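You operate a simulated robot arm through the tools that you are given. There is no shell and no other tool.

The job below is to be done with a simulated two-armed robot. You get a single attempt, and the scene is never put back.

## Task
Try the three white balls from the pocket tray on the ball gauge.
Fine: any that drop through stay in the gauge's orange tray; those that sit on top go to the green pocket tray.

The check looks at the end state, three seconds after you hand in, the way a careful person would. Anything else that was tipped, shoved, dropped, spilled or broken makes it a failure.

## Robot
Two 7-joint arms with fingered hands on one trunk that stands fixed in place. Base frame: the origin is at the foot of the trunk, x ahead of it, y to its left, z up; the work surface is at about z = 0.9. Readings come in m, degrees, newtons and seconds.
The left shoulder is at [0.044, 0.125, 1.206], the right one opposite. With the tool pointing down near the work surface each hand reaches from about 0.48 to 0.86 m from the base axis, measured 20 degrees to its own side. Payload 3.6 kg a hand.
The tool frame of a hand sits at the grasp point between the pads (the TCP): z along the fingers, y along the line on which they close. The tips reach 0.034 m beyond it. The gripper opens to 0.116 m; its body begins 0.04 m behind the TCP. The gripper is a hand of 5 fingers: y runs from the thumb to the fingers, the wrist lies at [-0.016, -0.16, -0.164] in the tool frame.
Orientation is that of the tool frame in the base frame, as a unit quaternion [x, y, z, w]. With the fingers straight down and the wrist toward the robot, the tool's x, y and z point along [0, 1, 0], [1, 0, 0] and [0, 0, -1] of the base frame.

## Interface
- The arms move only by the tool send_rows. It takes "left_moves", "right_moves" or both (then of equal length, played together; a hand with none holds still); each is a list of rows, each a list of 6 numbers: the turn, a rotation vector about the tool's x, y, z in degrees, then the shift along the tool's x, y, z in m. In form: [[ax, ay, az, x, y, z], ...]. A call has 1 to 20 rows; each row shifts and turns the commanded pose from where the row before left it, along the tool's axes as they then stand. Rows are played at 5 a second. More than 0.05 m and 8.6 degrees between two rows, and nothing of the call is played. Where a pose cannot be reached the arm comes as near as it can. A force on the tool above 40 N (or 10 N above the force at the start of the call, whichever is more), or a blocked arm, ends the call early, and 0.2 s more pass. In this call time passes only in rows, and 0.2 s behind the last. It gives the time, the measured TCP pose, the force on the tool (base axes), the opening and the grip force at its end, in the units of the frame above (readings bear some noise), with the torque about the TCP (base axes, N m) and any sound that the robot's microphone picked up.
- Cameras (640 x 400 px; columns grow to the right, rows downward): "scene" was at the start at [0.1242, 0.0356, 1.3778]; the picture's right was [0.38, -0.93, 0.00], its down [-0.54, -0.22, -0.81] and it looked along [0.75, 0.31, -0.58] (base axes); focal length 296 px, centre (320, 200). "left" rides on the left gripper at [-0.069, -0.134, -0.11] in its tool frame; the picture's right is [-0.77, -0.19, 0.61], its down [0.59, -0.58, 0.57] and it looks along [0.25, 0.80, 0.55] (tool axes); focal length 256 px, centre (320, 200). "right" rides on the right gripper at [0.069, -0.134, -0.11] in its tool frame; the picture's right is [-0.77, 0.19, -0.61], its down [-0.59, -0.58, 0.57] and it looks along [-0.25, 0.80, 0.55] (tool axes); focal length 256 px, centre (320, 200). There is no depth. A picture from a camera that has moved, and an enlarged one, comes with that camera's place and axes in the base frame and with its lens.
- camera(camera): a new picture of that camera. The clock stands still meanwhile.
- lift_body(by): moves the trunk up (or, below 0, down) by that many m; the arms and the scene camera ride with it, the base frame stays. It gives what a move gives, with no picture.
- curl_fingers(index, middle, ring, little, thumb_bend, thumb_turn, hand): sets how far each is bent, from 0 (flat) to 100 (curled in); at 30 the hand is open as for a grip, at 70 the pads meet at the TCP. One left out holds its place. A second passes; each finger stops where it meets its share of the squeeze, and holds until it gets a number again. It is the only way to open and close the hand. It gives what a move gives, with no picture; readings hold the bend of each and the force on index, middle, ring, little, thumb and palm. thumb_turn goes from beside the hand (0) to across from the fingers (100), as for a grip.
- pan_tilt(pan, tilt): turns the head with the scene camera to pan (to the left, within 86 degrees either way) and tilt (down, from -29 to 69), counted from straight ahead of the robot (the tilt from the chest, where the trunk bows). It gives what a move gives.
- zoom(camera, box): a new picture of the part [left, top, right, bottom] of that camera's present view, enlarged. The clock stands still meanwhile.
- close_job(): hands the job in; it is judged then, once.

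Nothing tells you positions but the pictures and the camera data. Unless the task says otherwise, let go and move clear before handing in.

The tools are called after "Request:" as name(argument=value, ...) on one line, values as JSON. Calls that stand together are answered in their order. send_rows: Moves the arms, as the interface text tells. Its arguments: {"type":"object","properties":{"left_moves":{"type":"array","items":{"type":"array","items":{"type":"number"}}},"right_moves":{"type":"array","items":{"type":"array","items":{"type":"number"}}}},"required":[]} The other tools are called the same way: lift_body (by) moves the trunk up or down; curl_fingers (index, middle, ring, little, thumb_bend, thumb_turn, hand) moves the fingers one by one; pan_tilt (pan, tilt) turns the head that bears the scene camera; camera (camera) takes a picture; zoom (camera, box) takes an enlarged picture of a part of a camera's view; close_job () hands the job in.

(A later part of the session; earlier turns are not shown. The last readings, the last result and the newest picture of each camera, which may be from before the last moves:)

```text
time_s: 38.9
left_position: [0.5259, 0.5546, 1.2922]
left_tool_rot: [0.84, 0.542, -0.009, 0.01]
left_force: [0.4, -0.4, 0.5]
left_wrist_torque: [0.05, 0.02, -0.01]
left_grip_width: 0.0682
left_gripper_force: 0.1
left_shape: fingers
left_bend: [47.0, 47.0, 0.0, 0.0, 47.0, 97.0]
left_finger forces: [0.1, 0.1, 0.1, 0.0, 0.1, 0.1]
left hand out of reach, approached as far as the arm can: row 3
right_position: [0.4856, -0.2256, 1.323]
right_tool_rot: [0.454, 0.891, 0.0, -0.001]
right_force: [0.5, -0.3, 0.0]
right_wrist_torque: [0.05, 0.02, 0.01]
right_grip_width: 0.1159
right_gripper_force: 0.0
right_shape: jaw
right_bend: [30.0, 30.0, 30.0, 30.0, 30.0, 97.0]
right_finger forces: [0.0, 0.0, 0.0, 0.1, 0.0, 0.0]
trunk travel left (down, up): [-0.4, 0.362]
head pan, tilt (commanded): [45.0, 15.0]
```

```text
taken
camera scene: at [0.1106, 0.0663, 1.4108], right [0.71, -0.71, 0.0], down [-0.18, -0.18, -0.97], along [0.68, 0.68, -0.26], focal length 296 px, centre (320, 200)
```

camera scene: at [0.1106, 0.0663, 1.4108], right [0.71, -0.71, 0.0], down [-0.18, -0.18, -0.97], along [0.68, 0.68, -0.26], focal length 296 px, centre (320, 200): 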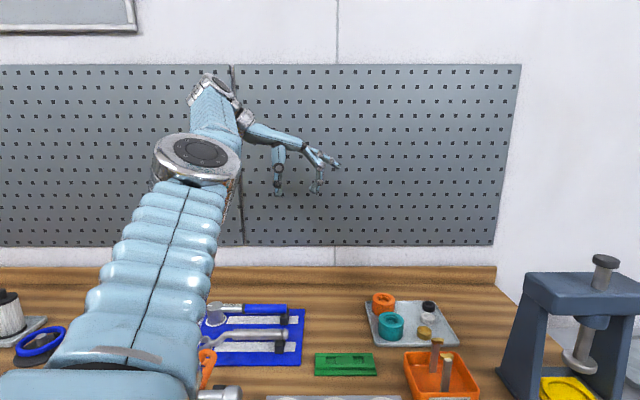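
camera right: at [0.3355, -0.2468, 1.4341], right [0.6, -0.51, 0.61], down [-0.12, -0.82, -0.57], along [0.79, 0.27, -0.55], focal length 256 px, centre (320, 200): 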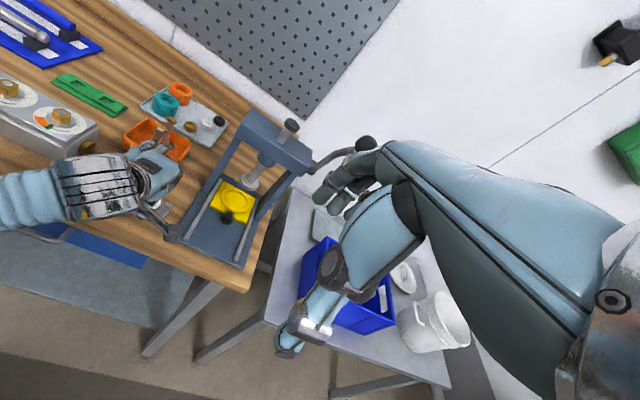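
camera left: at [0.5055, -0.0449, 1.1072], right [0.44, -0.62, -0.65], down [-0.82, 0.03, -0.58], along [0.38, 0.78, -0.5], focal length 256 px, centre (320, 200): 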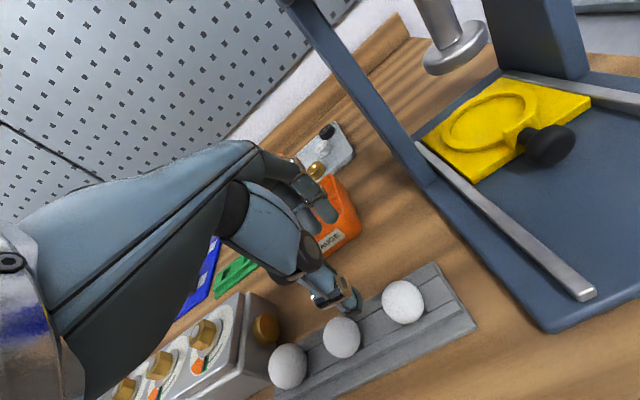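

Request:
send_rows(left_moves=[[0, 0, 7, 0, 0, 0], [0, 0, 7, 0, 0, 0], [0, 0, 7, 0, 0, 0]])

Request:
camera(camera="scene")

```text
time_s: 39.7
left_position: [0.5109, 0.5346, 1.2875]
left_tool_rot: [0.886, 0.464, -0.008, 0.014]
left_force: [0.3, -0.2, 1.1]
left_wrist_torque: [0.03, -0.01, 0.02]
left_grip_width: 0.0682
left_gripper_force: 0.1
left_shape: fingers
left_bend: [47.0, 47.0, 0.0, 0.0, 47.0, 97.0]
left_finger forces: [0.0, 0.0, 0.0, 0.1, 0.0, 0.0]
left hand out of reach, approached as far as the arm can: row 1, 2, 3
right_position: [0.4854, -0.2231, 1.3248]
right_tool_rot: [0.454, 0.891, -0.001, -0.001]
right_force: [-0.8, 0.0, 0.0]
right_wrist_torque: [-0.02, -0.03, 0.03]
right_grip_width: 0.1158
right_gripper_force: 0.0
right_shape: jaw
right_bend: [30.0, 30.0, 30.0, 30.0, 30.0, 97.0]
right_finger forces: [0.0, 0.0, 0.1, 0.1, 0.1, 0.0]
trunk travel left (down, up): [-0.4, 0.362]
head pan, tilt (commanded): [45.0, 15.0]
```

```text
taken
camera scene: at [0.1092, 0.0683, 1.4109], right [0.71, -0.71, 0.0], down [-0.18, -0.18, -0.97], along [0.68, 0.68, -0.26], focal length 296 px, centre (320, 200)
```

scene: 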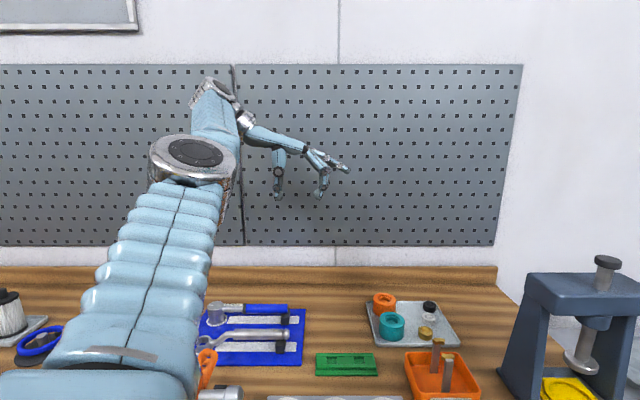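

Request:
send_rows(left_moves=[[0, 0, 0, -0.04, 0.01, 0], [0, 0, 0, -0.04, 0.01, 0], [0, 0, 0, -0.04, 0.01, 0], [0, 0, 0, -0.04, 0.01, 0]])

Request:
camera(camera="scene")

```text
time_s: 40.7
left_position: [0.5103, 0.5338, 1.2869]
left_tool_rot: [0.886, 0.464, -0.008, 0.012]
left_force: [0.1, -0.5, 0.3]
left_wrist_torque: [0.02, 0.0, 0.0]
left_grip_width: 0.068
left_gripper_force: 0.1
left_shape: fingers
left_bend: [47.0, 47.0, 0.0, 0.0, 47.0, 97.0]
left_finger forces: [0.1, 0.0, 0.0, 0.0, 0.1, 0.1]
left hand out of reach, approached as far as the arm can: row 1, 2, 3, 4
right_position: [0.4842, -0.2243, 1.3238]
right_tool_rot: [0.454, 0.891, 0.0, 0.0]
right_force: [0.6, 0.1, -0.8]
right_wrist_torque: [0.0, 0.0, 0.03]
right_grip_width: 0.1158
right_gripper_force: 0.1
right_shape: jaw
right_bend: [30.0, 30.0, 30.0, 30.0, 30.0, 97.0]
right_finger forces: [0.0, 0.1, 0.0, 0.1, 0.0, 0.0]
trunk travel left (down, up): [-0.4, 0.362]
head pan, tilt (commanded): [45.0, 15.0]
```

```text
taken
camera scene: at [0.1092, 0.068, 1.4109], right [0.71, -0.71, 0.0], down [-0.18, -0.18, -0.97], along [0.68, 0.68, -0.26], focal length 296 px, centre (320, 200)
```

scene: 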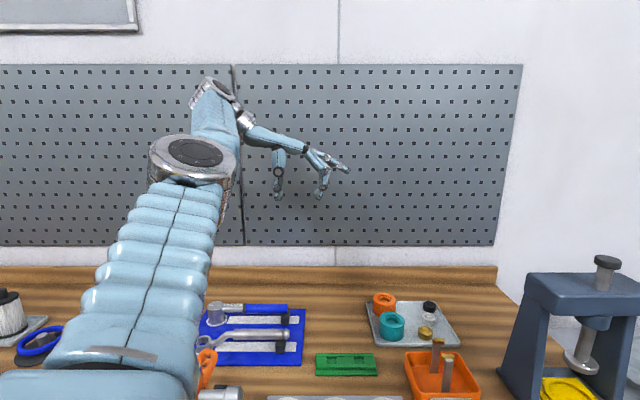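

The arm is nearly straight and stuck at a wrist limit, so I'll retrace my steps instead. First I curl ring and little so they can't catch the press later, then turn the yaw back to zero.

Request:
curl_fingers(hand="left", ring=100, little=100)

Request:
send_rows(left_moves=[[0, 0, -8, 0, 0, 0], [0, 0, -8, 0, 0, 0], [0, 0, -8, 0, 0, 0], [0, 0, -8, 0, 0, 0], [0, 0, -8, 0, 0, 0], [0, 0, -5, 0, 0, 0]])

Request:
camera(camera="scene")

```text
time_s: 41.7
left_position: [0.5103, 0.5345, 1.2865]
left_tool_rot: [0.885, 0.464, -0.009, 0.012]
left_force: [-0.3, -0.1, 0.0]
left_wrist_torque: [0.02, -0.01, 0.02]
left_grip_width: 0.0681
left_gripper_force: 0.0
left_shape: fingers
left_bend: [47.0, 47.0, 100.0, 97.0, 47.0, 97.0]
left_finger forces: [0.0, 0.1, 0.0, 0.1, 0.0, 0.1]
right_position: [0.4849, -0.2235, 1.3235]
right_tool_rot: [0.454, 0.891, -0.001, 0.0]
right_force: [0.0, -0.9, 0.1]
right_wrist_torque: [0.01, 0.0, 0.0]
right_grip_width: 0.1157
right_gripper_force: 0.1
right_shape: jaw
right_bend: [30.0, 30.0, 30.0, 30.0, 30.0, 97.0]
right_finger forces: [0.1, 0.1, 0.0, 0.0, 0.0, 0.1]
trunk travel left (down, up): [-0.4, 0.362]
head pan, tilt (commanded): [45.0, 15.0]
```

```text
time_s: 43.1
left_position: [0.5121, 0.5317, 1.2874]
left_tool_rot: [0.64, 0.768, -0.012, 0.008]
left_force: [-0.4, -0.2, 0.1]
left_wrist_torque: [0.03, -0.01, -0.01]
left_grip_width: 0.068
left_gripper_force: 0.0
left_shape: fingers
left_bend: [47.0, 47.0, 100.0, 100.0, 47.0, 97.0]
left_finger forces: [0.0, 0.1, 0.0, 0.1, 0.0, 0.0]
right_position: [0.4849, -0.2241, 1.324]
right_tool_rot: [0.454, 0.891, -0.001, 0.001]
right_force: [-0.6, 0.0, -0.5]
right_wrist_torque: [0.03, 0.03, 0.02]
right_grip_width: 0.1159
right_gripper_force: 0.0
right_shape: jaw
right_bend: [30.0, 30.0, 30.0, 30.0, 30.0, 97.0]
right_finger forces: [0.0, 0.0, 0.1, 0.1, 0.0, 0.1]
trunk travel left (down, up): [-0.4, 0.362]
head pan, tilt (commanded): [45.0, 15.0]
```

```text
taken
camera scene: at [0.1093, 0.0678, 1.4109], right [0.71, -0.71, 0.0], down [-0.18, -0.18, -0.97], along [0.68, 0.68, -0.26], focal length 296 px, centre (320, 200)
```

scene: 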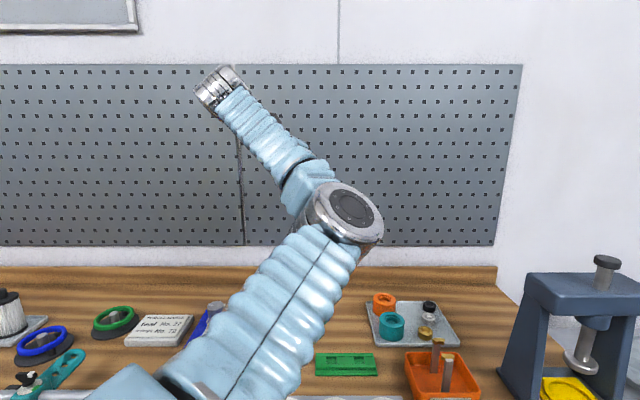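

Request:
send_rows(left_moves=[[0, 0, 0, -0.028, -0.018, 0.03], [0, 0, 0, -0.028, -0.018, 0.03], [0, 0, 0, -0.028, -0.018, 0.03], [0, 0, 0, -0.028, -0.01, 0.03], [0, 0, 0, -0.04, 0, 0], [0, 0, 0, -0.04, 0, 0], [0, 0, 0, -0.04, 0, 0]])

Request:
pan_tilt(pan=30, tilt=40)

Request:
camera(camera="scene")

```text
time_s: 44.7
left_position: [0.4919, 0.2858, 1.1752]
left_tool_rot: [0.641, 0.767, -0.012, 0.008]
left_force: [0.1, -0.5, 0.2]
left_wrist_torque: [0.05, 0.01, 0.03]
left_grip_width: 0.0683
left_gripper_force: 0.0
left_shape: fingers
left_bend: [47.0, 47.0, 100.0, 100.0, 47.0, 97.0]
left_finger forces: [0.0, 0.0, 0.1, 0.1, 0.0, 0.0]
right_position: [0.4842, -0.2263, 1.3239]
right_tool_rot: [0.454, 0.891, 0.0, 0.0]
right_force: [0.1, -0.1, 0.2]
right_wrist_torque: [0.04, 0.01, -0.01]
right_grip_width: 0.1159
right_gripper_force: 0.0
right_shape: jaw
right_bend: [30.0, 30.0, 30.0, 30.0, 30.0, 97.0]
right_finger forces: [0.0, 0.0, 0.0, 0.0, 0.0, 0.0]
trunk travel left (down, up): [-0.4, 0.362]
head pan, tilt (commanded): [45.0, 15.0]
```

```text
time_s: 45.6
left_position: [0.4918, 0.2886, 1.1761]
left_tool_rot: [0.641, 0.768, -0.013, 0.007]
left_force: [-0.1, -0.2, 0.8]
left_wrist_torque: [0.0, -0.01, -0.03]
left_grip_width: 0.0681
left_gripper_force: 0.2
left_shape: fingers
left_bend: [47.0, 47.0, 100.0, 100.0, 47.0, 97.0]
left_finger forces: [0.0, 0.0, 0.0, 0.0, 0.0, 0.0]
right_position: [0.4864, -0.2239, 1.3249]
right_tool_rot: [0.454, 0.891, 0.001, -0.001]
right_force: [-0.9, 0.5, 0.5]
right_wrist_torque: [0.0, -0.04, 0.01]
right_grip_width: 0.1159
right_gripper_force: 0.2
right_shape: jaw
right_bend: [30.0, 30.0, 30.0, 30.0, 30.0, 97.0]
right_finger forces: [0.0, 0.1, 0.0, 0.1, 0.0, 0.0]
trunk travel left (down, up): [-0.4, 0.362]
head pan, tilt (commanded): [30.0, 40.0]
```

```text
taken
camera scene: at [0.1168, 0.0439, 1.3714], right [0.5, -0.87, 0.0], down [-0.56, -0.32, -0.77], along [0.66, 0.38, -0.64], focal length 296 px, centre (320, 200)
```

scene: 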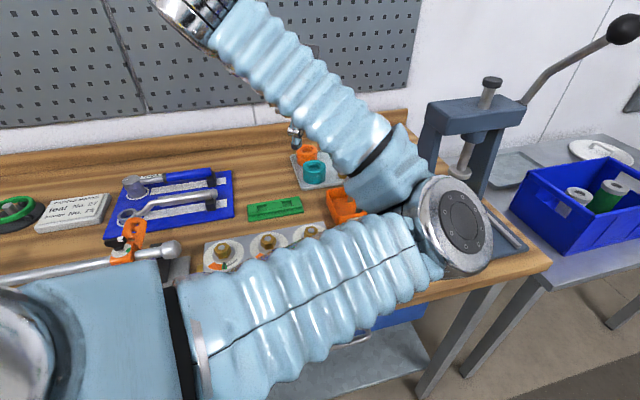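

Request:
send_rows(left_moves=[[0, 0, -4, -0.03, -0.011, 0.014], [0, 0, -4, -0.03, -0.011, 0.015], [0, 0, -4, -0.03, -0.011, 0.015]])

Request:
camera(camera="scene")

```text
time_s: 46.4
left_position: [0.4816, 0.205, 1.1411]
left_tool_rot: [0.543, 0.839, -0.003, 0.012]
left_force: [0.2, -1.0, 0.1]
left_wrist_torque: [0.04, 0.02, 0.02]
left_grip_width: 0.068
left_gripper_force: 0.0
left_shape: fingers
left_bend: [47.0, 47.0, 100.0, 100.0, 47.0, 97.0]
left_finger forces: [0.0, 0.0, 0.0, 0.0, 0.1, 0.1]
right_position: [0.4844, -0.2257, 1.3238]
right_tool_rot: [0.454, 0.891, 0.001, -0.001]
right_force: [1.1, -0.5, -0.3]
right_wrist_torque: [-0.01, 0.03, -0.01]
right_grip_width: 0.1159
right_gripper_force: 0.1
right_shape: jaw
right_bend: [30.0, 30.0, 30.0, 30.0, 30.0, 97.0]
right_finger forces: [0.0, 0.0, 0.1, 0.1, 0.0, 0.0]
trunk travel left (down, up): [-0.4, 0.362]
head pan, tilt (commanded): [30.0, 40.0]
```

```text
taken
camera scene: at [0.1167, 0.0427, 1.3714], right [0.5, -0.87, 0.0], down [-0.56, -0.32, -0.77], along [0.66, 0.38, -0.64], focal length 296 px, centre (320, 200)
```

scene: 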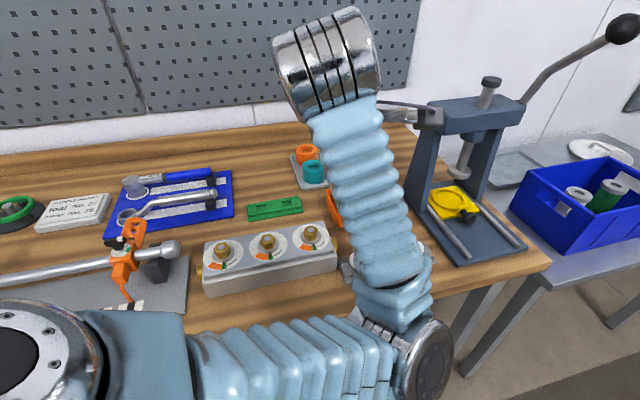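

Request:
send_rows(left_moves=[[0, 0, 0, -0.036, 0.01, 0.025], [0, 0, 0, -0.036, 0.01, 0.025], [0, 0, 0, -0.036, 0.01, 0.025]])

Request:
camera(camera="scene")

```text
time_s: 47.4
left_position: [0.5561, 0.1302, 1.0736]
left_tool_rot: [0.539, 0.842, 0.016, 0.007]
left_force: [0.6, 1.5, -0.2]
left_wrist_torque: [-0.03, 0.01, 0.0]
left_grip_width: 0.068
left_gripper_force: 0.0
left_shape: fingers
left_bend: [47.0, 47.0, 100.0, 100.0, 47.0, 97.0]
left_finger forces: [0.0, 0.0, 0.1, 0.1, 0.0, 0.1]
right_position: [0.4844, -0.2248, 1.3238]
right_tool_rot: [0.454, 0.891, -0.001, -0.001]
right_force: [-0.6, 0.1, 1.2]
right_wrist_torque: [-0.02, 0.01, -0.01]
right_grip_width: 0.116
right_gripper_force: 0.1
right_shape: jaw
right_bend: [30.0, 30.0, 30.0, 30.0, 30.0, 97.0]
right_finger forces: [0.1, 0.1, 0.1, 0.0, 0.0, 0.0]
trunk travel left (down, up): [-0.4, 0.362]
head pan, tilt (commanded): [30.0, 40.0]
stopped in row 3 (left hand): the arm was blocked; the commanded pose is now the measured one
```

```text
taken
camera scene: at [0.1167, 0.0443, 1.3714], right [0.5, -0.87, 0.0], down [-0.56, -0.32, -0.77], along [0.66, 0.38, -0.64], focal length 296 px, centre (320, 200)
```

scene: 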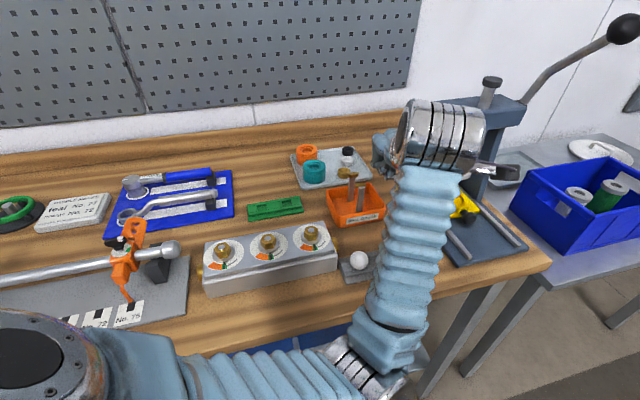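

Request:
send_rows(left_moves=[[0, 0, 6, 0, 0.01, 0], [0, 0, 6, 0, 0.01, 0], [0, 0, 6, 0, 0, 0]])

Request:
camera(camera="scene")

```text
time_s: 48.2
left_position: [0.5735, 0.1329, 1.0735]
left_tool_rot: [0.668, 0.744, 0.013, 0.006]
left_force: [-0.4, -0.2, 0.6]
left_wrist_torque: [0.01, 0.01, 0.03]
left_grip_width: 0.0682
left_gripper_force: 0.0
left_shape: fingers
left_bend: [47.0, 47.0, 100.0, 100.0, 47.0, 97.0]
left_finger forces: [0.1, 0.0, 0.0, 0.0, 0.0, 0.0]
right_position: [0.4848, -0.2246, 1.3249]
right_tool_rot: [0.454, 0.891, 0.0, 0.0]
right_force: [-0.7, 0.2, -0.3]
right_wrist_torque: [-0.02, -0.02, -0.02]
right_grip_width: 0.1157
right_gripper_force: 0.1
right_shape: jaw
right_bend: [30.0, 30.0, 30.0, 30.0, 30.0, 97.0]
right_finger forces: [0.0, 0.1, 0.0, 0.1, 0.0, 0.0]
trunk travel left (down, up): [-0.4, 0.362]
head pan, tilt (commanded): [30.0, 40.0]
```

```text
taken
camera scene: at [0.1167, 0.0441, 1.3714], right [0.5, -0.87, 0.0], down [-0.56, -0.32, -0.77], along [0.66, 0.38, -0.64], focal length 296 px, centre (320, 200)
```

scene: 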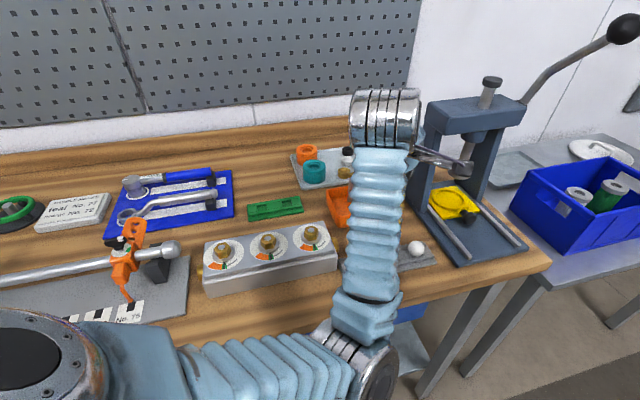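

Request:
send_rows(left_moves=[[0, 0, 8, 0, 0, 0], [0, 0, 8, 0, 0, 0], [0, 0, 8, 0, 0, 0]])

Request:
camera(camera="scene")

```text
time_s: 49.0
left_position: [0.5746, 0.1343, 1.0724]
left_tool_rot: [0.807, 0.59, 0.013, 0.003]
left_force: [-0.7, 0.0, -0.4]
left_wrist_torque: [-0.02, -0.02, -0.03]
left_grip_width: 0.0679
left_gripper_force: 0.0
left_shape: fingers
left_bend: [47.0, 47.0, 100.0, 100.0, 47.0, 97.0]
left_finger forces: [0.1, 0.0, 0.1, 0.0, 0.0, 0.1]
right_position: [0.4857, -0.2233, 1.3233]
right_tool_rot: [0.454, 0.891, 0.0, -0.001]
right_force: [-0.5, -0.8, -0.2]
right_wrist_torque: [-0.02, 0.0, -0.02]
right_grip_width: 0.1158
right_gripper_force: 0.0
right_shape: jaw
right_bend: [30.0, 30.0, 30.0, 30.0, 30.0, 97.0]
right_finger forces: [0.1, 0.0, 0.0, 0.0, 0.0, 0.0]
trunk travel left (down, up): [-0.4, 0.362]
head pan, tilt (commanded): [30.0, 40.0]
```

```text
taken
camera scene: at [0.117, 0.0446, 1.3713], right [0.5, -0.87, 0.0], down [-0.56, -0.32, -0.77], along [0.66, 0.38, -0.64], focal length 296 px, centre (320, 200)
```

scene: 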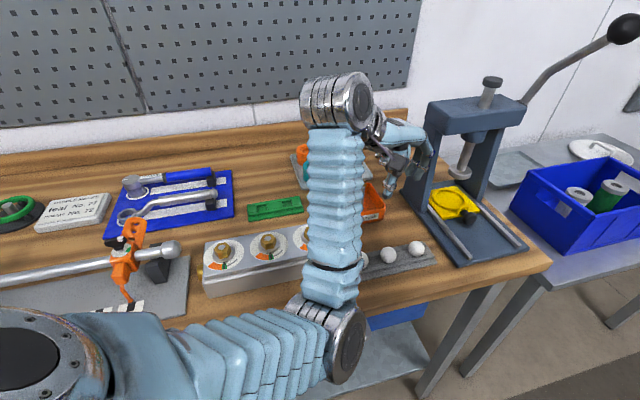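

Request:
send_rows(left_moves=[[0, 0, 8, 0, -0.005, 0], [0, 0, 8, 0, -0.005, 0], [0, 0, 8, 0, -0.005, 0]])

Request:
camera(camera="scene")

```text
time_s: 49.8
left_position: [0.5608, 0.1408, 1.073]
left_tool_rot: [0.912, 0.409, 0.013, 0.0]
left_force: [-1.1, 0.2, 0.2]
left_wrist_torque: [0.01, 0.0, 0.0]
left_grip_width: 0.0681
left_gripper_force: 0.0
left_shape: fingers
left_bend: [47.0, 47.0, 100.0, 100.0, 47.0, 97.0]
left_finger forces: [0.1, 0.0, 0.0, 0.0, 0.1, 0.1]
right_position: [0.4843, -0.224, 1.3243]
right_tool_rot: [0.454, 0.891, -0.001, -0.001]
right_force: [0.2, 0.8, -0.4]
right_wrist_torque: [0.01, -0.01, -0.02]
right_grip_width: 0.1158
right_gripper_force: 0.1
right_shape: jaw
right_bend: [30.0, 30.0, 30.0, 30.0, 30.0, 97.0]
right_finger forces: [0.0, 0.0, 0.0, 0.0, 0.0, 0.0]
trunk travel left (down, up): [-0.4, 0.362]
head pan, tilt (commanded): [30.0, 40.0]
```

```text
taken
camera scene: at [0.1169, 0.0448, 1.3713], right [0.5, -0.87, 0.0], down [-0.56, -0.32, -0.77], along [0.66, 0.38, -0.64], focal length 296 px, centre (320, 200)
```

scene: 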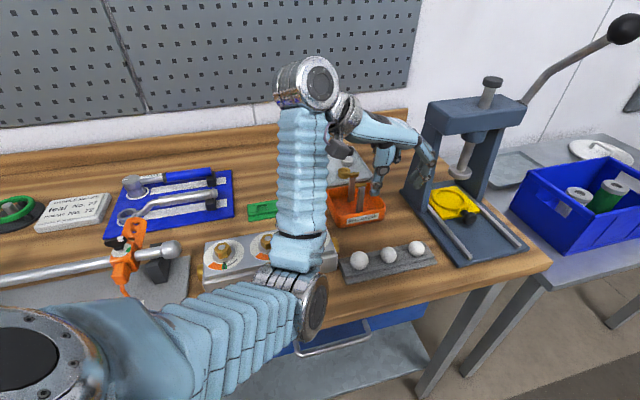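

The elbow has swung back to the left side. I'll move the hand up and left a little to settle it in its natural posture, then approach again with a safer yaw.

Request:
send_rows(left_moves=[[0, 0, 0, 0, -0.02, -0.03], [0, 0, 0, 0.01, -0.03, -0.03], [0, 0, 0, 0.01, -0.04, -0.02], [0, 0, 0, 0.01, -0.04, 0]])

Request:
camera(camera="scene")

```text
time_s: 50.8
left_position: [0.4792, 0.2517, 1.1481]
left_tool_rot: [0.912, 0.41, 0.013, 0.001]
left_force: [0.0, 0.6, -0.8]
left_wrist_torque: [-0.02, -0.01, -0.01]
left_grip_width: 0.068
left_gripper_force: 0.0
left_shape: fingers
left_bend: [47.0, 47.0, 100.0, 100.0, 47.0, 97.0]
left_finger forces: [0.0, 0.1, 0.1, 0.1, 0.0, 0.0]
right_position: [0.4847, -0.2221, 1.324]
right_tool_rot: [0.453, 0.892, -0.001, 0.0]
right_force: [-0.4, 0.4, 0.3]
right_wrist_torque: [-0.03, 0.03, -0.02]
right_grip_width: 0.1162
right_gripper_force: 0.1
right_shape: jaw
right_bend: [30.0, 30.0, 30.0, 30.0, 30.0, 97.0]
right_finger forces: [0.0, 0.0, 0.1, 0.0, 0.1, 0.0]
trunk travel left (down, up): [-0.4, 0.362]
head pan, tilt (commanded): [30.0, 40.0]
```

```text
taken
camera scene: at [0.1159, 0.0459, 1.3714], right [0.5, -0.87, 0.0], down [-0.56, -0.32, -0.77], along [0.66, 0.38, -0.64], focal length 296 px, centre (320, 200)
```

scene: 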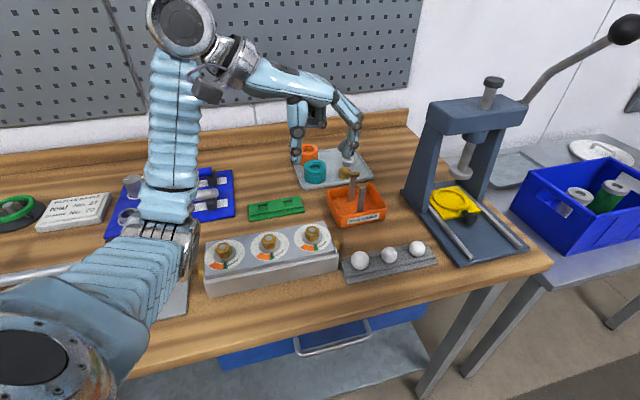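

Request:
send_rows(left_moves=[[0.7, -1.3, -8, 0, 0, 0], [0, 0, -8.4, 0, 0, 0], [0, 0, -8.4, 0, 0, 0], [0, 0, -8.4, 0, 0, 0], [0, 0, -8.4, 0, 0, 0], [0, 0, 0, -0.04, 0.01, 0.01], [0, 0, 0, -0.04, 0.01, 0.02]])

Request:
camera(camera="scene")

```text
time_s: 52.4
left_position: [0.5011, 0.1639, 1.1215]
left_tool_rot: [0.707, 0.707, 0.001, 0.0]
left_force: [-0.2, 0.1, 0.3]
left_wrist_torque: [-0.01, 0.0, 0.01]
left_grip_width: 0.0682
left_gripper_force: 0.1
left_shape: fingers
left_bend: [47.0, 47.0, 100.0, 100.0, 47.0, 97.0]
left_finger forces: [0.0, 0.0, 0.0, 0.0, 0.1, 0.0]
right_position: [0.4855, -0.2256, 1.3238]
right_tool_rot: [0.455, 0.891, 0.001, -0.001]
right_force: [0.3, 0.0, -0.2]
right_wrist_torque: [-0.01, 0.01, 0.05]
right_grip_width: 0.1157
right_gripper_force: 0.1
right_shape: jaw
right_bend: [30.0, 30.0, 30.0, 30.0, 30.0, 97.0]
right_finger forces: [0.1, 0.0, 0.0, 0.0, 0.1, 0.1]
trunk travel left (down, up): [-0.4, 0.362]
head pan, tilt (commanded): [30.0, 40.0]
```

```text
taken
camera scene: at [0.1174, 0.0426, 1.3713], right [0.5, -0.87, 0.0], down [-0.56, -0.32, -0.77], along [0.66, 0.38, -0.64], focal length 296 px, centre (320, 200)
```

scene: 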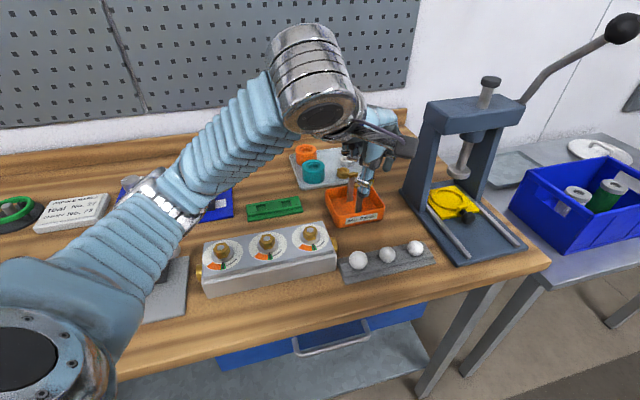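

Request:
send_rows(left_moves=[[0, 0, 0, -0.0315, 0.006, 0.03], [0, 0, 0, -0.0315, 0.006, 0.03], [0, 0, 0, -0.0315, 0.008, 0.03], [0, 0, 0, 0, 0.0225, 0]])

Request:
zoom(camera="left", box=[280, 200, 440, 350])

Request:
zoom(camera="right", box=[90, 130, 210, 230])

```text
time_s: 53.4
left_position: [0.5461, 0.0714, 1.0319]
left_tool_rot: [0.707, 0.707, 0.001, 0.001]
left_force: [-0.5, 0.5, 0.2]
left_wrist_torque: [-0.03, -0.01, 0.0]
left_grip_width: 0.068
left_gripper_force: 0.0
left_shape: fingers
left_bend: [47.0, 47.0, 100.0, 100.0, 47.0, 97.0]
left_finger forces: [0.1, 0.0, 0.1, 0.0, 0.0, 0.0]
right_position: [0.4849, -0.2229, 1.3234]
right_tool_rot: [0.454, 0.891, -0.001, 0.0]
right_force: [0.0, 0.0, -0.1]
right_wrist_torque: [0.01, -0.01, 0.02]
right_grip_width: 0.1162
right_gripper_force: 0.0
right_shape: jaw
right_bend: [30.0, 30.0, 30.0, 30.0, 30.0, 97.0]
right_finger forces: [0.0, 0.0, 0.0, 0.0, 0.0, 0.1]
trunk travel left (down, up): [-0.4, 0.362]
head pan, tilt (commanded): [30.0, 40.0]
```

```text
2.67 times, centred on (360, 275) of left
camera zoom: at [0.4101, 0.0033, 1.1419], right [-0.19, -0.77, -0.61], down [-0.58, 0.59, -0.57], along [0.8, 0.25, -0.55], focal length 683 px, centre (213, 0)
```

zoom: 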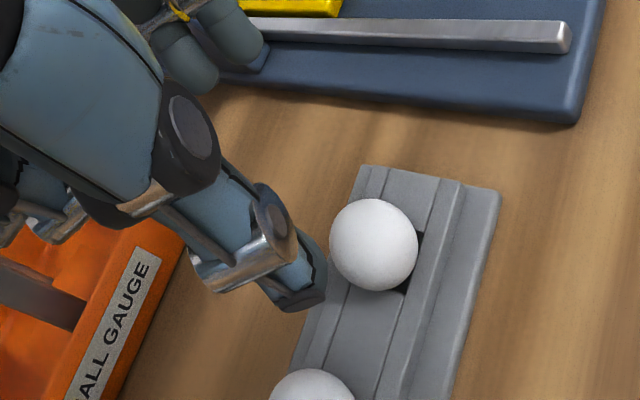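

```text
4.00 times, centred on (150, 180) of right
camera zoom: at [0.3358, -0.2458, 1.4342], right [0.6, -0.51, 0.61], down [-0.12, -0.82, -0.57], along [0.79, 0.27, -0.56], focal length 1024 px, centre (1000, 280)
```

zoom: 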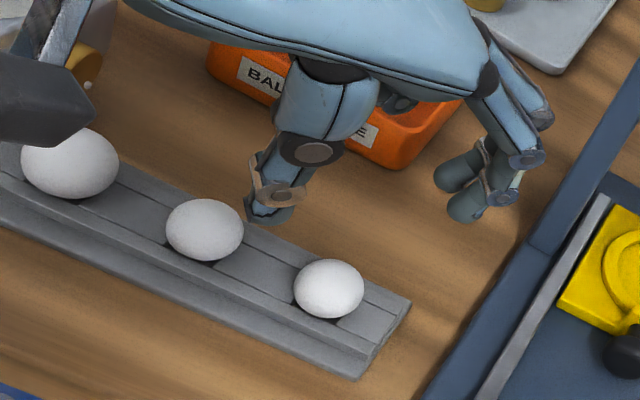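

Request:
send_rows(left_moves=[[0, 0, 0, 0, 0, 0.025], [0, 0, 0, 0, 0, 0.025], [0, 0, 0, 0, 0, 0.016], [0, 0, 0, 0, 0, 0.006]])

Request:
zoom(camera="left", box=[260, 170, 420, 320])

Request:
zoom(camera="right", box=[110, 150, 190, 220])

```text
time_s: 54.4
left_position: [0.5457, 0.0745, 0.9589]
left_tool_rot: [0.707, 0.707, 0.001, 0.0]
left_force: [0.1, 0.4, 0.2]
left_wrist_torque: [-0.01, -0.01, 0.02]
left_grip_width: 0.0682
left_gripper_force: 0.2
left_shape: fingers
left_bend: [47.0, 47.0, 100.0, 100.0, 47.0, 97.0]
left_finger forces: [0.1, 0.0, 0.1, 0.0, 0.0, 0.1]
right_position: [0.4845, -0.2246, 1.3245]
right_tool_rot: [0.454, 0.891, 0.001, 0.0]
right_force: [0.3, 0.0, -0.6]
right_wrist_torque: [-0.03, -0.01, 0.0]
right_grip_width: 0.116
right_gripper_force: 0.0
right_shape: jaw
right_bend: [30.0, 30.0, 30.0, 30.0, 30.0, 97.0]
right_finger forces: [0.1, 0.0, 0.0, 0.1, 0.0, 0.0]
trunk travel left (down, up): [-0.4, 0.362]
head pan, tilt (commanded): [30.0, 40.0]
```

```text
2.67 times, centred on (340, 245) of left
camera zoom: at [0.4106, 0.005, 1.0684], right [-0.19, -0.77, -0.61], down [-0.58, 0.59, -0.57], along [0.8, 0.25, -0.55], focal length 683 px, centre (267, 80)
```

zoom: 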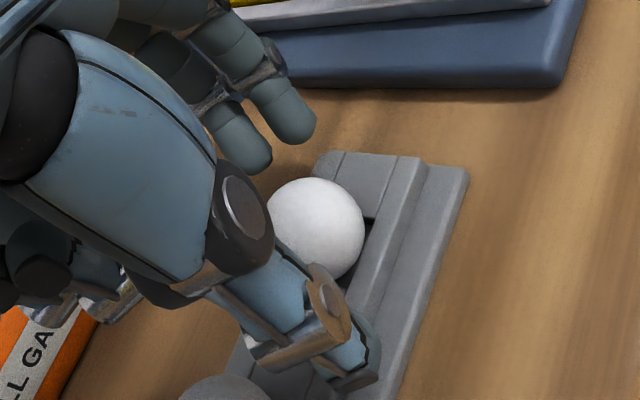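

```text
5.71 times, centred on (150, 185) of right
camera zoom: at [0.3353, -0.2461, 1.4342], right [0.6, -0.51, 0.61], down [-0.12, -0.82, -0.57], along [0.79, 0.27, -0.55], focal length 1463 px, centre (1291, 286)
```

zoom: 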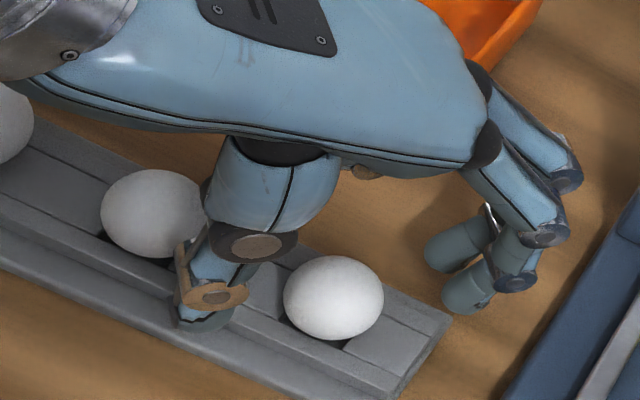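

Request:
send_rows(left_moves=[[0, 0, 0, -0.0035, -0.0015, 0.001]])

Request:
curl_fingers(hand="left", index=54, middle=54, thumb_bend=54)

Request:
zoom(camera="left", box=[260, 170, 420, 320])

Request:
zoom(camera="right", box=[110, 150, 190, 220])

```text
time_s: 54.8
left_position: [0.5433, 0.0699, 0.9574]
left_tool_rot: [0.707, 0.707, 0.001, 0.001]
left_force: [-0.4, 1.0, 0.7]
left_wrist_torque: [0.0, 0.02, 0.0]
left_grip_width: 0.0682
left_gripper_force: 0.1
left_shape: fingers
left_bend: [47.0, 47.0, 100.0, 100.0, 47.0, 97.0]
left_finger forces: [0.0, 0.1, 0.0, 0.0, 0.1, 0.0]
right_position: [0.4848, -0.2242, 1.3236]
right_tool_rot: [0.454, 0.891, 0.0, -0.001]
right_force: [0.1, 0.1, -0.7]
right_wrist_torque: [0.01, -0.05, -0.01]
right_grip_width: 0.1159
right_gripper_force: 0.0
right_shape: jaw
right_bend: [30.0, 30.0, 30.0, 30.0, 30.0, 97.0]
right_finger forces: [0.0, 0.0, 0.1, 0.0, 0.1, 0.1]
trunk travel left (down, up): [-0.4, 0.362]
head pan, tilt (commanded): [30.0, 40.0]
```

```text
time_s: 55.8
left_position: [0.5438, 0.0697, 0.9588]
left_tool_rot: [0.706, 0.708, 0.001, 0.0]
left_force: [-0.3, 1.2, 0.0]
left_wrist_torque: [0.02, 0.02, 0.01]
left_grip_width: 0.0482
left_gripper_force: 0.1
left_shape: fingers
left_bend: [54.0, 54.0, 100.0, 100.0, 54.0, 97.0]
left_finger forces: [0.0, 0.0, 0.0, 0.0, 0.0, 0.0]
right_position: [0.4849, -0.2232, 1.3243]
right_tool_rot: [0.454, 0.891, 0.0, -0.002]
right_force: [-0.7, -0.7, -0.4]
right_wrist_torque: [-0.04, -0.01, 0.02]
right_grip_width: 0.1159
right_gripper_force: 0.1
right_shape: jaw
right_bend: [30.0, 30.0, 30.0, 30.0, 30.0, 97.0]
right_finger forces: [0.1, 0.0, 0.0, 0.1, 0.0, 0.0]
trunk travel left (down, up): [-0.4, 0.362]
head pan, tilt (commanded): [30.0, 40.0]
```

```text
2.67 times, centred on (340, 245) of left
camera zoom: at [0.4083, 0.0016, 1.0675], right [-0.19, -0.77, -0.61], down [-0.58, 0.59, -0.57], along [0.8, 0.25, -0.55], focal length 683 px, centre (267, 80)
```

zoom: 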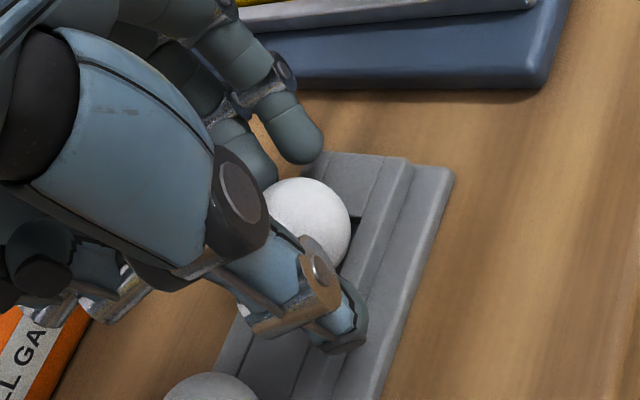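

```text
5.71 times, centred on (150, 185) of right
camera zoom: at [0.3354, -0.2462, 1.4342], right [0.6, -0.51, 0.61], down [-0.12, -0.82, -0.57], along [0.79, 0.27, -0.55], focal length 1463 px, centre (1291, 286)
```

zoom: 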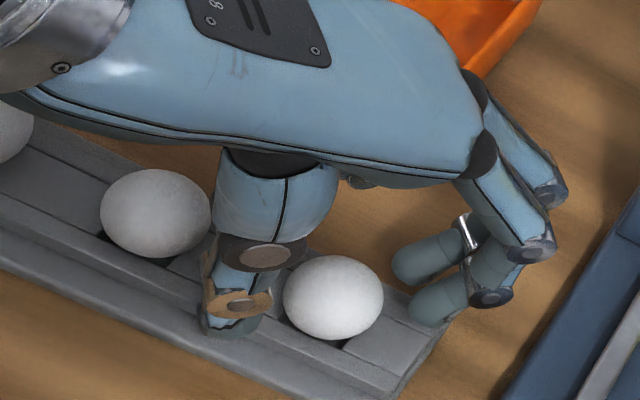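

Request:
curl_fingers(hand="left", index=58, middle=58, thumb_bend=58)

Request:
zoom(camera="left", box=[260, 170, 420, 320])

Request:
zoom(camera="right", box=[110, 150, 190, 220])

```text
time_s: 56.8
left_position: [0.5443, 0.0687, 0.9576]
left_tool_rot: [0.707, 0.707, 0.0, 0.001]
left_force: [0.3, -0.2, -1.0]
left_wrist_torque: [0.0, -0.03, 0.01]
left_grip_width: 0.0391
left_gripper_force: 0.1
left_shape: fingers
left_bend: [57.0, 57.0, 100.0, 100.0, 57.0, 98.0]
left_finger forces: [0.0, 0.0, 0.1, 0.0, 0.0, 0.0]
right_position: [0.485, -0.2244, 1.3233]
right_tool_rot: [0.454, 0.891, 0.001, -0.001]
right_force: [-0.4, -0.5, -0.5]
right_wrist_torque: [-0.01, -0.03, 0.01]
right_grip_width: 0.1159
right_gripper_force: 0.0
right_shape: jaw
right_bend: [30.0, 30.0, 30.0, 30.0, 30.0, 97.0]
right_finger forces: [0.0, 0.0, 0.0, 0.1, 0.1, 0.0]
trunk travel left (down, up): [-0.4, 0.362]
head pan, tilt (commanded): [30.0, 40.0]
```

```text
2.67 times, centred on (340, 245) of left
camera zoom: at [0.4083, 0.0016, 1.0675], right [-0.19, -0.77, -0.61], down [-0.58, 0.59, -0.57], along [0.8, 0.25, -0.55], focal length 683 px, centre (267, 80)
```

zoom: 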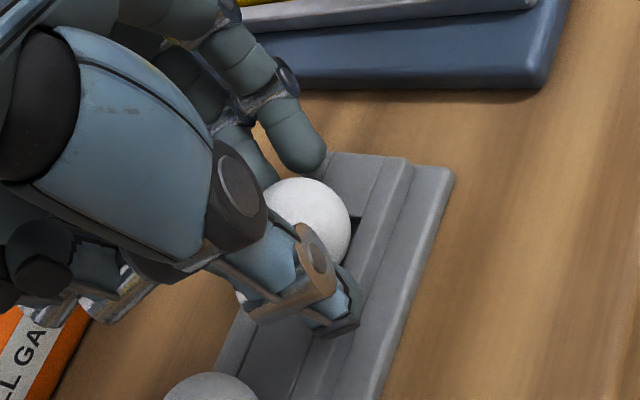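

```text
5.71 times, centred on (150, 185) of right
camera zoom: at [0.3354, -0.2462, 1.4342], right [0.6, -0.51, 0.61], down [-0.12, -0.82, -0.57], along [0.79, 0.27, -0.55], focal length 1463 px, centre (1291, 286)
```

zoom: 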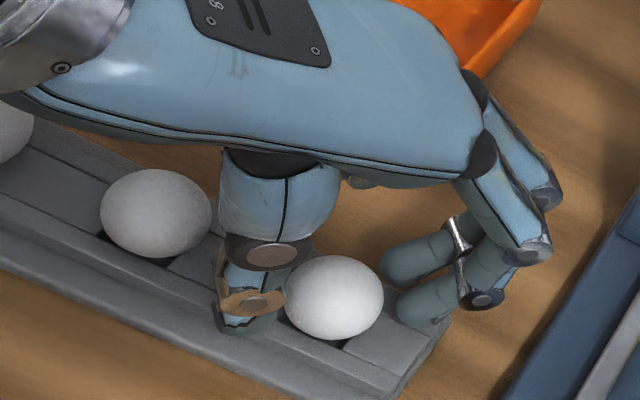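

Request:
curl_fingers(hand="left", index=64, middle=64, thumb_bend=64)

Request:
zoom(camera="left", box=[260, 170, 420, 320])

Request:
zoom(camera="right", box=[110, 150, 190, 220])

```text
time_s: 57.8
left_position: [0.5435, 0.0708, 0.958]
left_tool_rot: [0.707, 0.707, 0.001, 0.0]
left_force: [1.5, -0.1, 0.5]
left_wrist_torque: [0.01, -0.04, -0.02]
left_grip_width: 0.0253
left_gripper_force: 4.9
left_shape: fingers
left_bend: [62.0, 62.0, 100.0, 100.0, 62.0, 98.0]
left_finger forces: [2.3, 3.1, 0.0, 0.1, 4.2, 0.0]
right_position: [0.4849, -0.2247, 1.3244]
right_tool_rot: [0.454, 0.891, 0.0, 0.0]
right_force: [0.1, 0.4, 0.3]
right_wrist_torque: [-0.03, -0.01, -0.01]
right_grip_width: 0.1157
right_gripper_force: 0.0
right_shape: jaw
right_bend: [30.0, 30.0, 30.0, 30.0, 30.0, 97.0]
right_finger forces: [0.0, 0.0, 0.0, 0.1, 0.1, 0.1]
trunk travel left (down, up): [-0.4, 0.362]
head pan, tilt (commanded): [30.0, 40.0]
```

```text
2.67 times, centred on (340, 245) of left
camera zoom: at [0.4084, 0.0015, 1.0676], right [-0.19, -0.77, -0.61], down [-0.58, 0.59, -0.57], along [0.8, 0.25, -0.55], focal length 683 px, centre (267, 80)
```

zoom: 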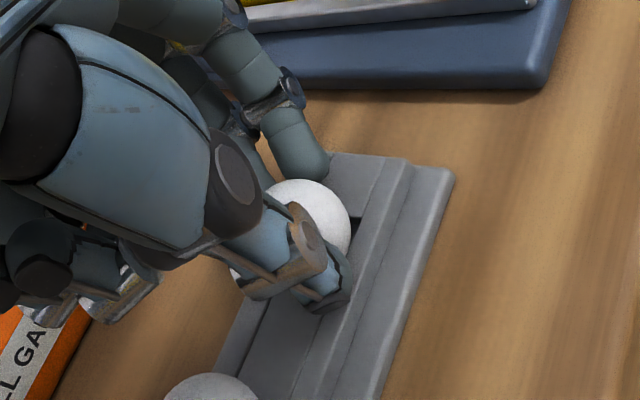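

```text
5.71 times, centred on (150, 185) of right
camera zoom: at [0.3355, -0.2462, 1.4342], right [0.6, -0.51, 0.61], down [-0.12, -0.82, -0.57], along [0.79, 0.27, -0.55], focal length 1463 px, centre (1291, 286)
```

zoom: 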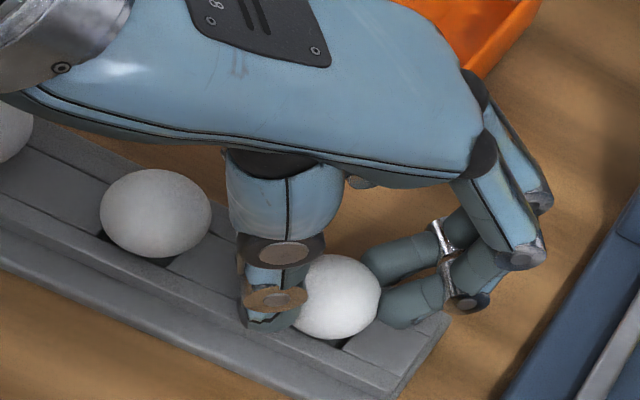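

All three digits now hold ball 3 with balanced forces (2.3/3.1/4.2 N). I'll firm the grip slightly and do a small test lift.

Request:
curl_fingers(hand="left", index=67, middle=67, thumb_bend=67)

Request:
send_rows(left_moves=[[0, 0, 0, 0, 0, -0.003], [0, 0, 0, 0, 0, -0.004], [0, 0, 0, 0, 0, -0.005]])

Request:
zoom(camera="left", box=[260, 170, 420, 320])

Request:
zoom(camera="right", box=[110, 150, 190, 220])

```text
time_s: 58.8
left_position: [0.5439, 0.0707, 0.9577]
left_tool_rot: [0.707, 0.708, 0.001, 0.002]
left_force: [1.7, 0.3, 1.7]
left_wrist_torque: [-0.01, -0.09, 0.0]
left_grip_width: 0.0239
left_gripper_force: 10.2
left_shape: fingers
left_bend: [64.0, 62.0, 100.0, 100.0, 63.0, 98.0]
left_finger forces: [4.8, 6.4, 0.0, 0.0, 9.3, 0.1]
right_position: [0.4848, -0.2246, 1.3254]
right_tool_rot: [0.454, 0.891, 0.0, -0.001]
right_force: [0.8, -0.3, -0.4]
right_wrist_torque: [0.01, 0.01, -0.02]
right_grip_width: 0.1159
right_gripper_force: 0.1
right_shape: jaw
right_bend: [30.0, 30.0, 30.0, 30.0, 30.0, 97.0]
right_finger forces: [0.0, 0.0, 0.0, 0.0, 0.0, 0.1]
trunk travel left (down, up): [-0.4, 0.362]
head pan, tilt (commanded): [30.0, 40.0]
```

```text
time_s: 59.6
left_position: [0.5435, 0.071, 0.97]
left_tool_rot: [0.707, 0.707, 0.0, 0.001]
left_force: [-0.4, 0.8, -1.6]
left_wrist_torque: [-0.01, -0.01, 0.01]
left_grip_width: 0.0235
left_gripper_force: 10.0
left_shape: fingers
left_bend: [64.0, 63.0, 100.0, 100.0, 63.0, 98.0]
left_finger forces: [4.1, 5.8, 0.0, 0.1, 10.0, 0.0]
right_position: [0.4847, -0.2229, 1.3241]
right_tool_rot: [0.454, 0.891, 0.0, 0.0]
right_force: [0.5, -0.4, -0.3]
right_wrist_torque: [0.0, 0.0, 0.05]
right_grip_width: 0.1162
right_gripper_force: 0.0
right_shape: jaw
right_bend: [30.0, 30.0, 30.0, 30.0, 30.0, 97.0]
right_finger forces: [0.1, 0.0, 0.0, 0.1, 0.1, 0.0]
trunk travel left (down, up): [-0.4, 0.362]
head pan, tilt (commanded): [30.0, 40.0]
```

```text
2.67 times, centred on (340, 245) of left
camera zoom: at [0.408, 0.0019, 1.0797], right [-0.19, -0.77, -0.61], down [-0.58, 0.59, -0.57], along [0.8, 0.25, -0.55], focal length 683 px, centre (267, 80)
```

zoom: 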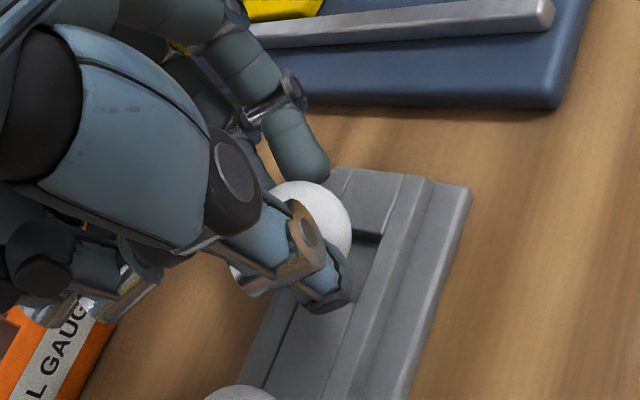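

```text
5.71 times, centred on (150, 185) of right
camera zoom: at [0.3354, -0.2463, 1.4342], right [0.6, -0.51, 0.61], down [-0.12, -0.82, -0.57], along [0.79, 0.27, -0.55], focal length 1463 px, centre (1291, 286)
```

zoom: 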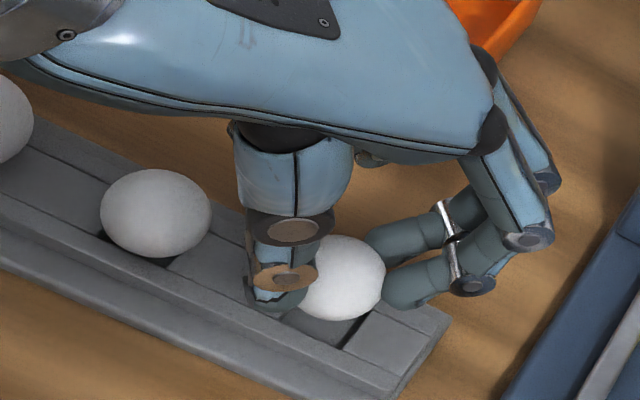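

The ball came up cleanly with the hand. I'll lift it well clear, move left away from the press, and turn to a yaw of about -40°, so that the fingers line up with the open sides of the gauge ring.

Request:
send_rows(left_moves=[[0, 0, 0, 0, 0, -0.02], [0, 0, 0, 0, 0, -0.04], [0, 0, 0, 0, 0, -0.04], [0, 0, 0, 0.02, -0.008, -0.02], [0, 0, 0, 0.04, -0.01, 0], [0, 0, 0, 0.04, -0.01, 0], [0, 0, 0, 0.03, -0.01, 0], [0, 0, 8, 0, 0, 0], [0, 0, 8, 0, 0, 0], [0, 0, 8, 0, 0, 0], [0, 0, 8, 0, 0, 0], [0, 0, 8, 0, 0, 0]])

Request:
camera(camera="scene")

Request:
camera(camera="left")

Request:
camera(camera="right")

```text
time_s: 62.2
left_position: [0.5042, 0.1993, 1.0885]
left_tool_rot: [0.907, 0.421, 0.0, 0.001]
left_force: [0.2, 0.1, -0.6]
left_wrist_torque: [0.01, 0.03, -0.04]
left_grip_width: 0.0236
left_gripper_force: 9.7
left_shape: fingers
left_bend: [64.0, 63.0, 100.0, 100.0, 63.0, 98.0]
left_finger forces: [4.1, 5.6, 0.1, 0.1, 9.3, 0.1]
right_position: [0.4849, -0.2245, 1.3244]
right_tool_rot: [0.454, 0.891, -0.002, -0.001]
right_force: [0.8, 0.4, 0.1]
right_wrist_torque: [0.01, 0.0, -0.01]
right_grip_width: 0.1158
right_gripper_force: 0.0
right_shape: jaw
right_bend: [30.0, 30.0, 30.0, 30.0, 30.0, 97.0]
right_finger forces: [0.0, 0.1, 0.1, 0.0, 0.0, 0.0]
trunk travel left (down, up): [-0.4, 0.362]
head pan, tilt (commanded): [30.0, 40.0]
```

```text
taken
camera scene: at [0.1169, 0.0444, 1.3713], right [0.5, -0.87, 0.0], down [-0.56, -0.32, -0.77], along [0.66, 0.38, -0.64], focal length 296 px, centre (320, 200)
```

scene: 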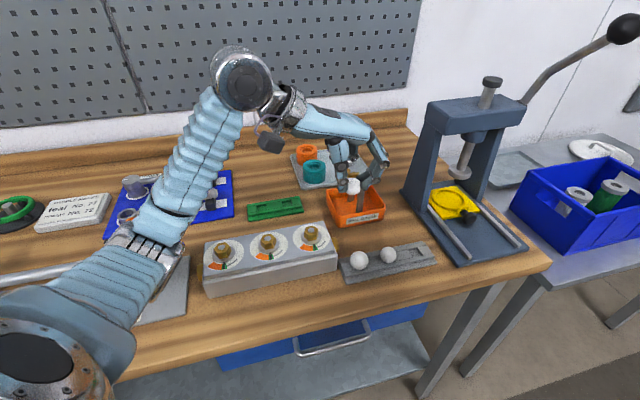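

```text
taken
camera left: at [0.3558, 0.2335, 1.1993], right [-0.64, -0.47, -0.61], down [-0.06, 0.82, -0.57], along [0.77, -0.32, -0.55], focal length 256 px, centre (320, 200)
```

left: 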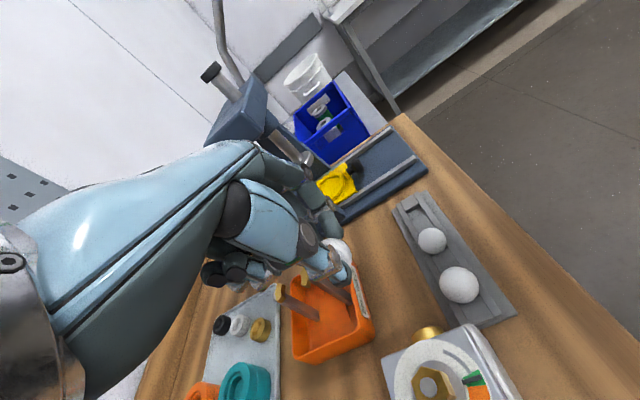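

```text
taken
camera right: at [0.3356, -0.2458, 1.4342], right [0.6, -0.51, 0.61], down [-0.12, -0.82, -0.57], along [0.79, 0.27, -0.55], focal length 256 px, centre (320, 200)
```

right: 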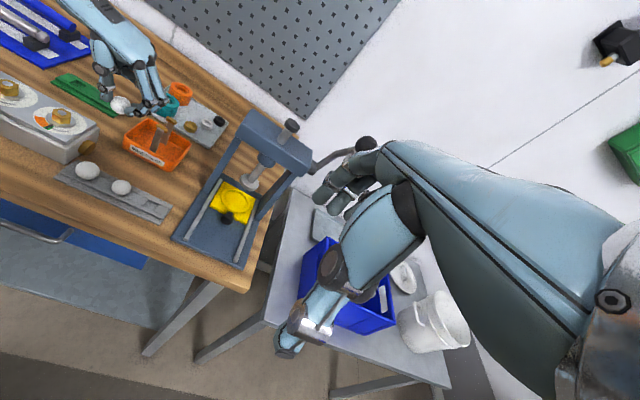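

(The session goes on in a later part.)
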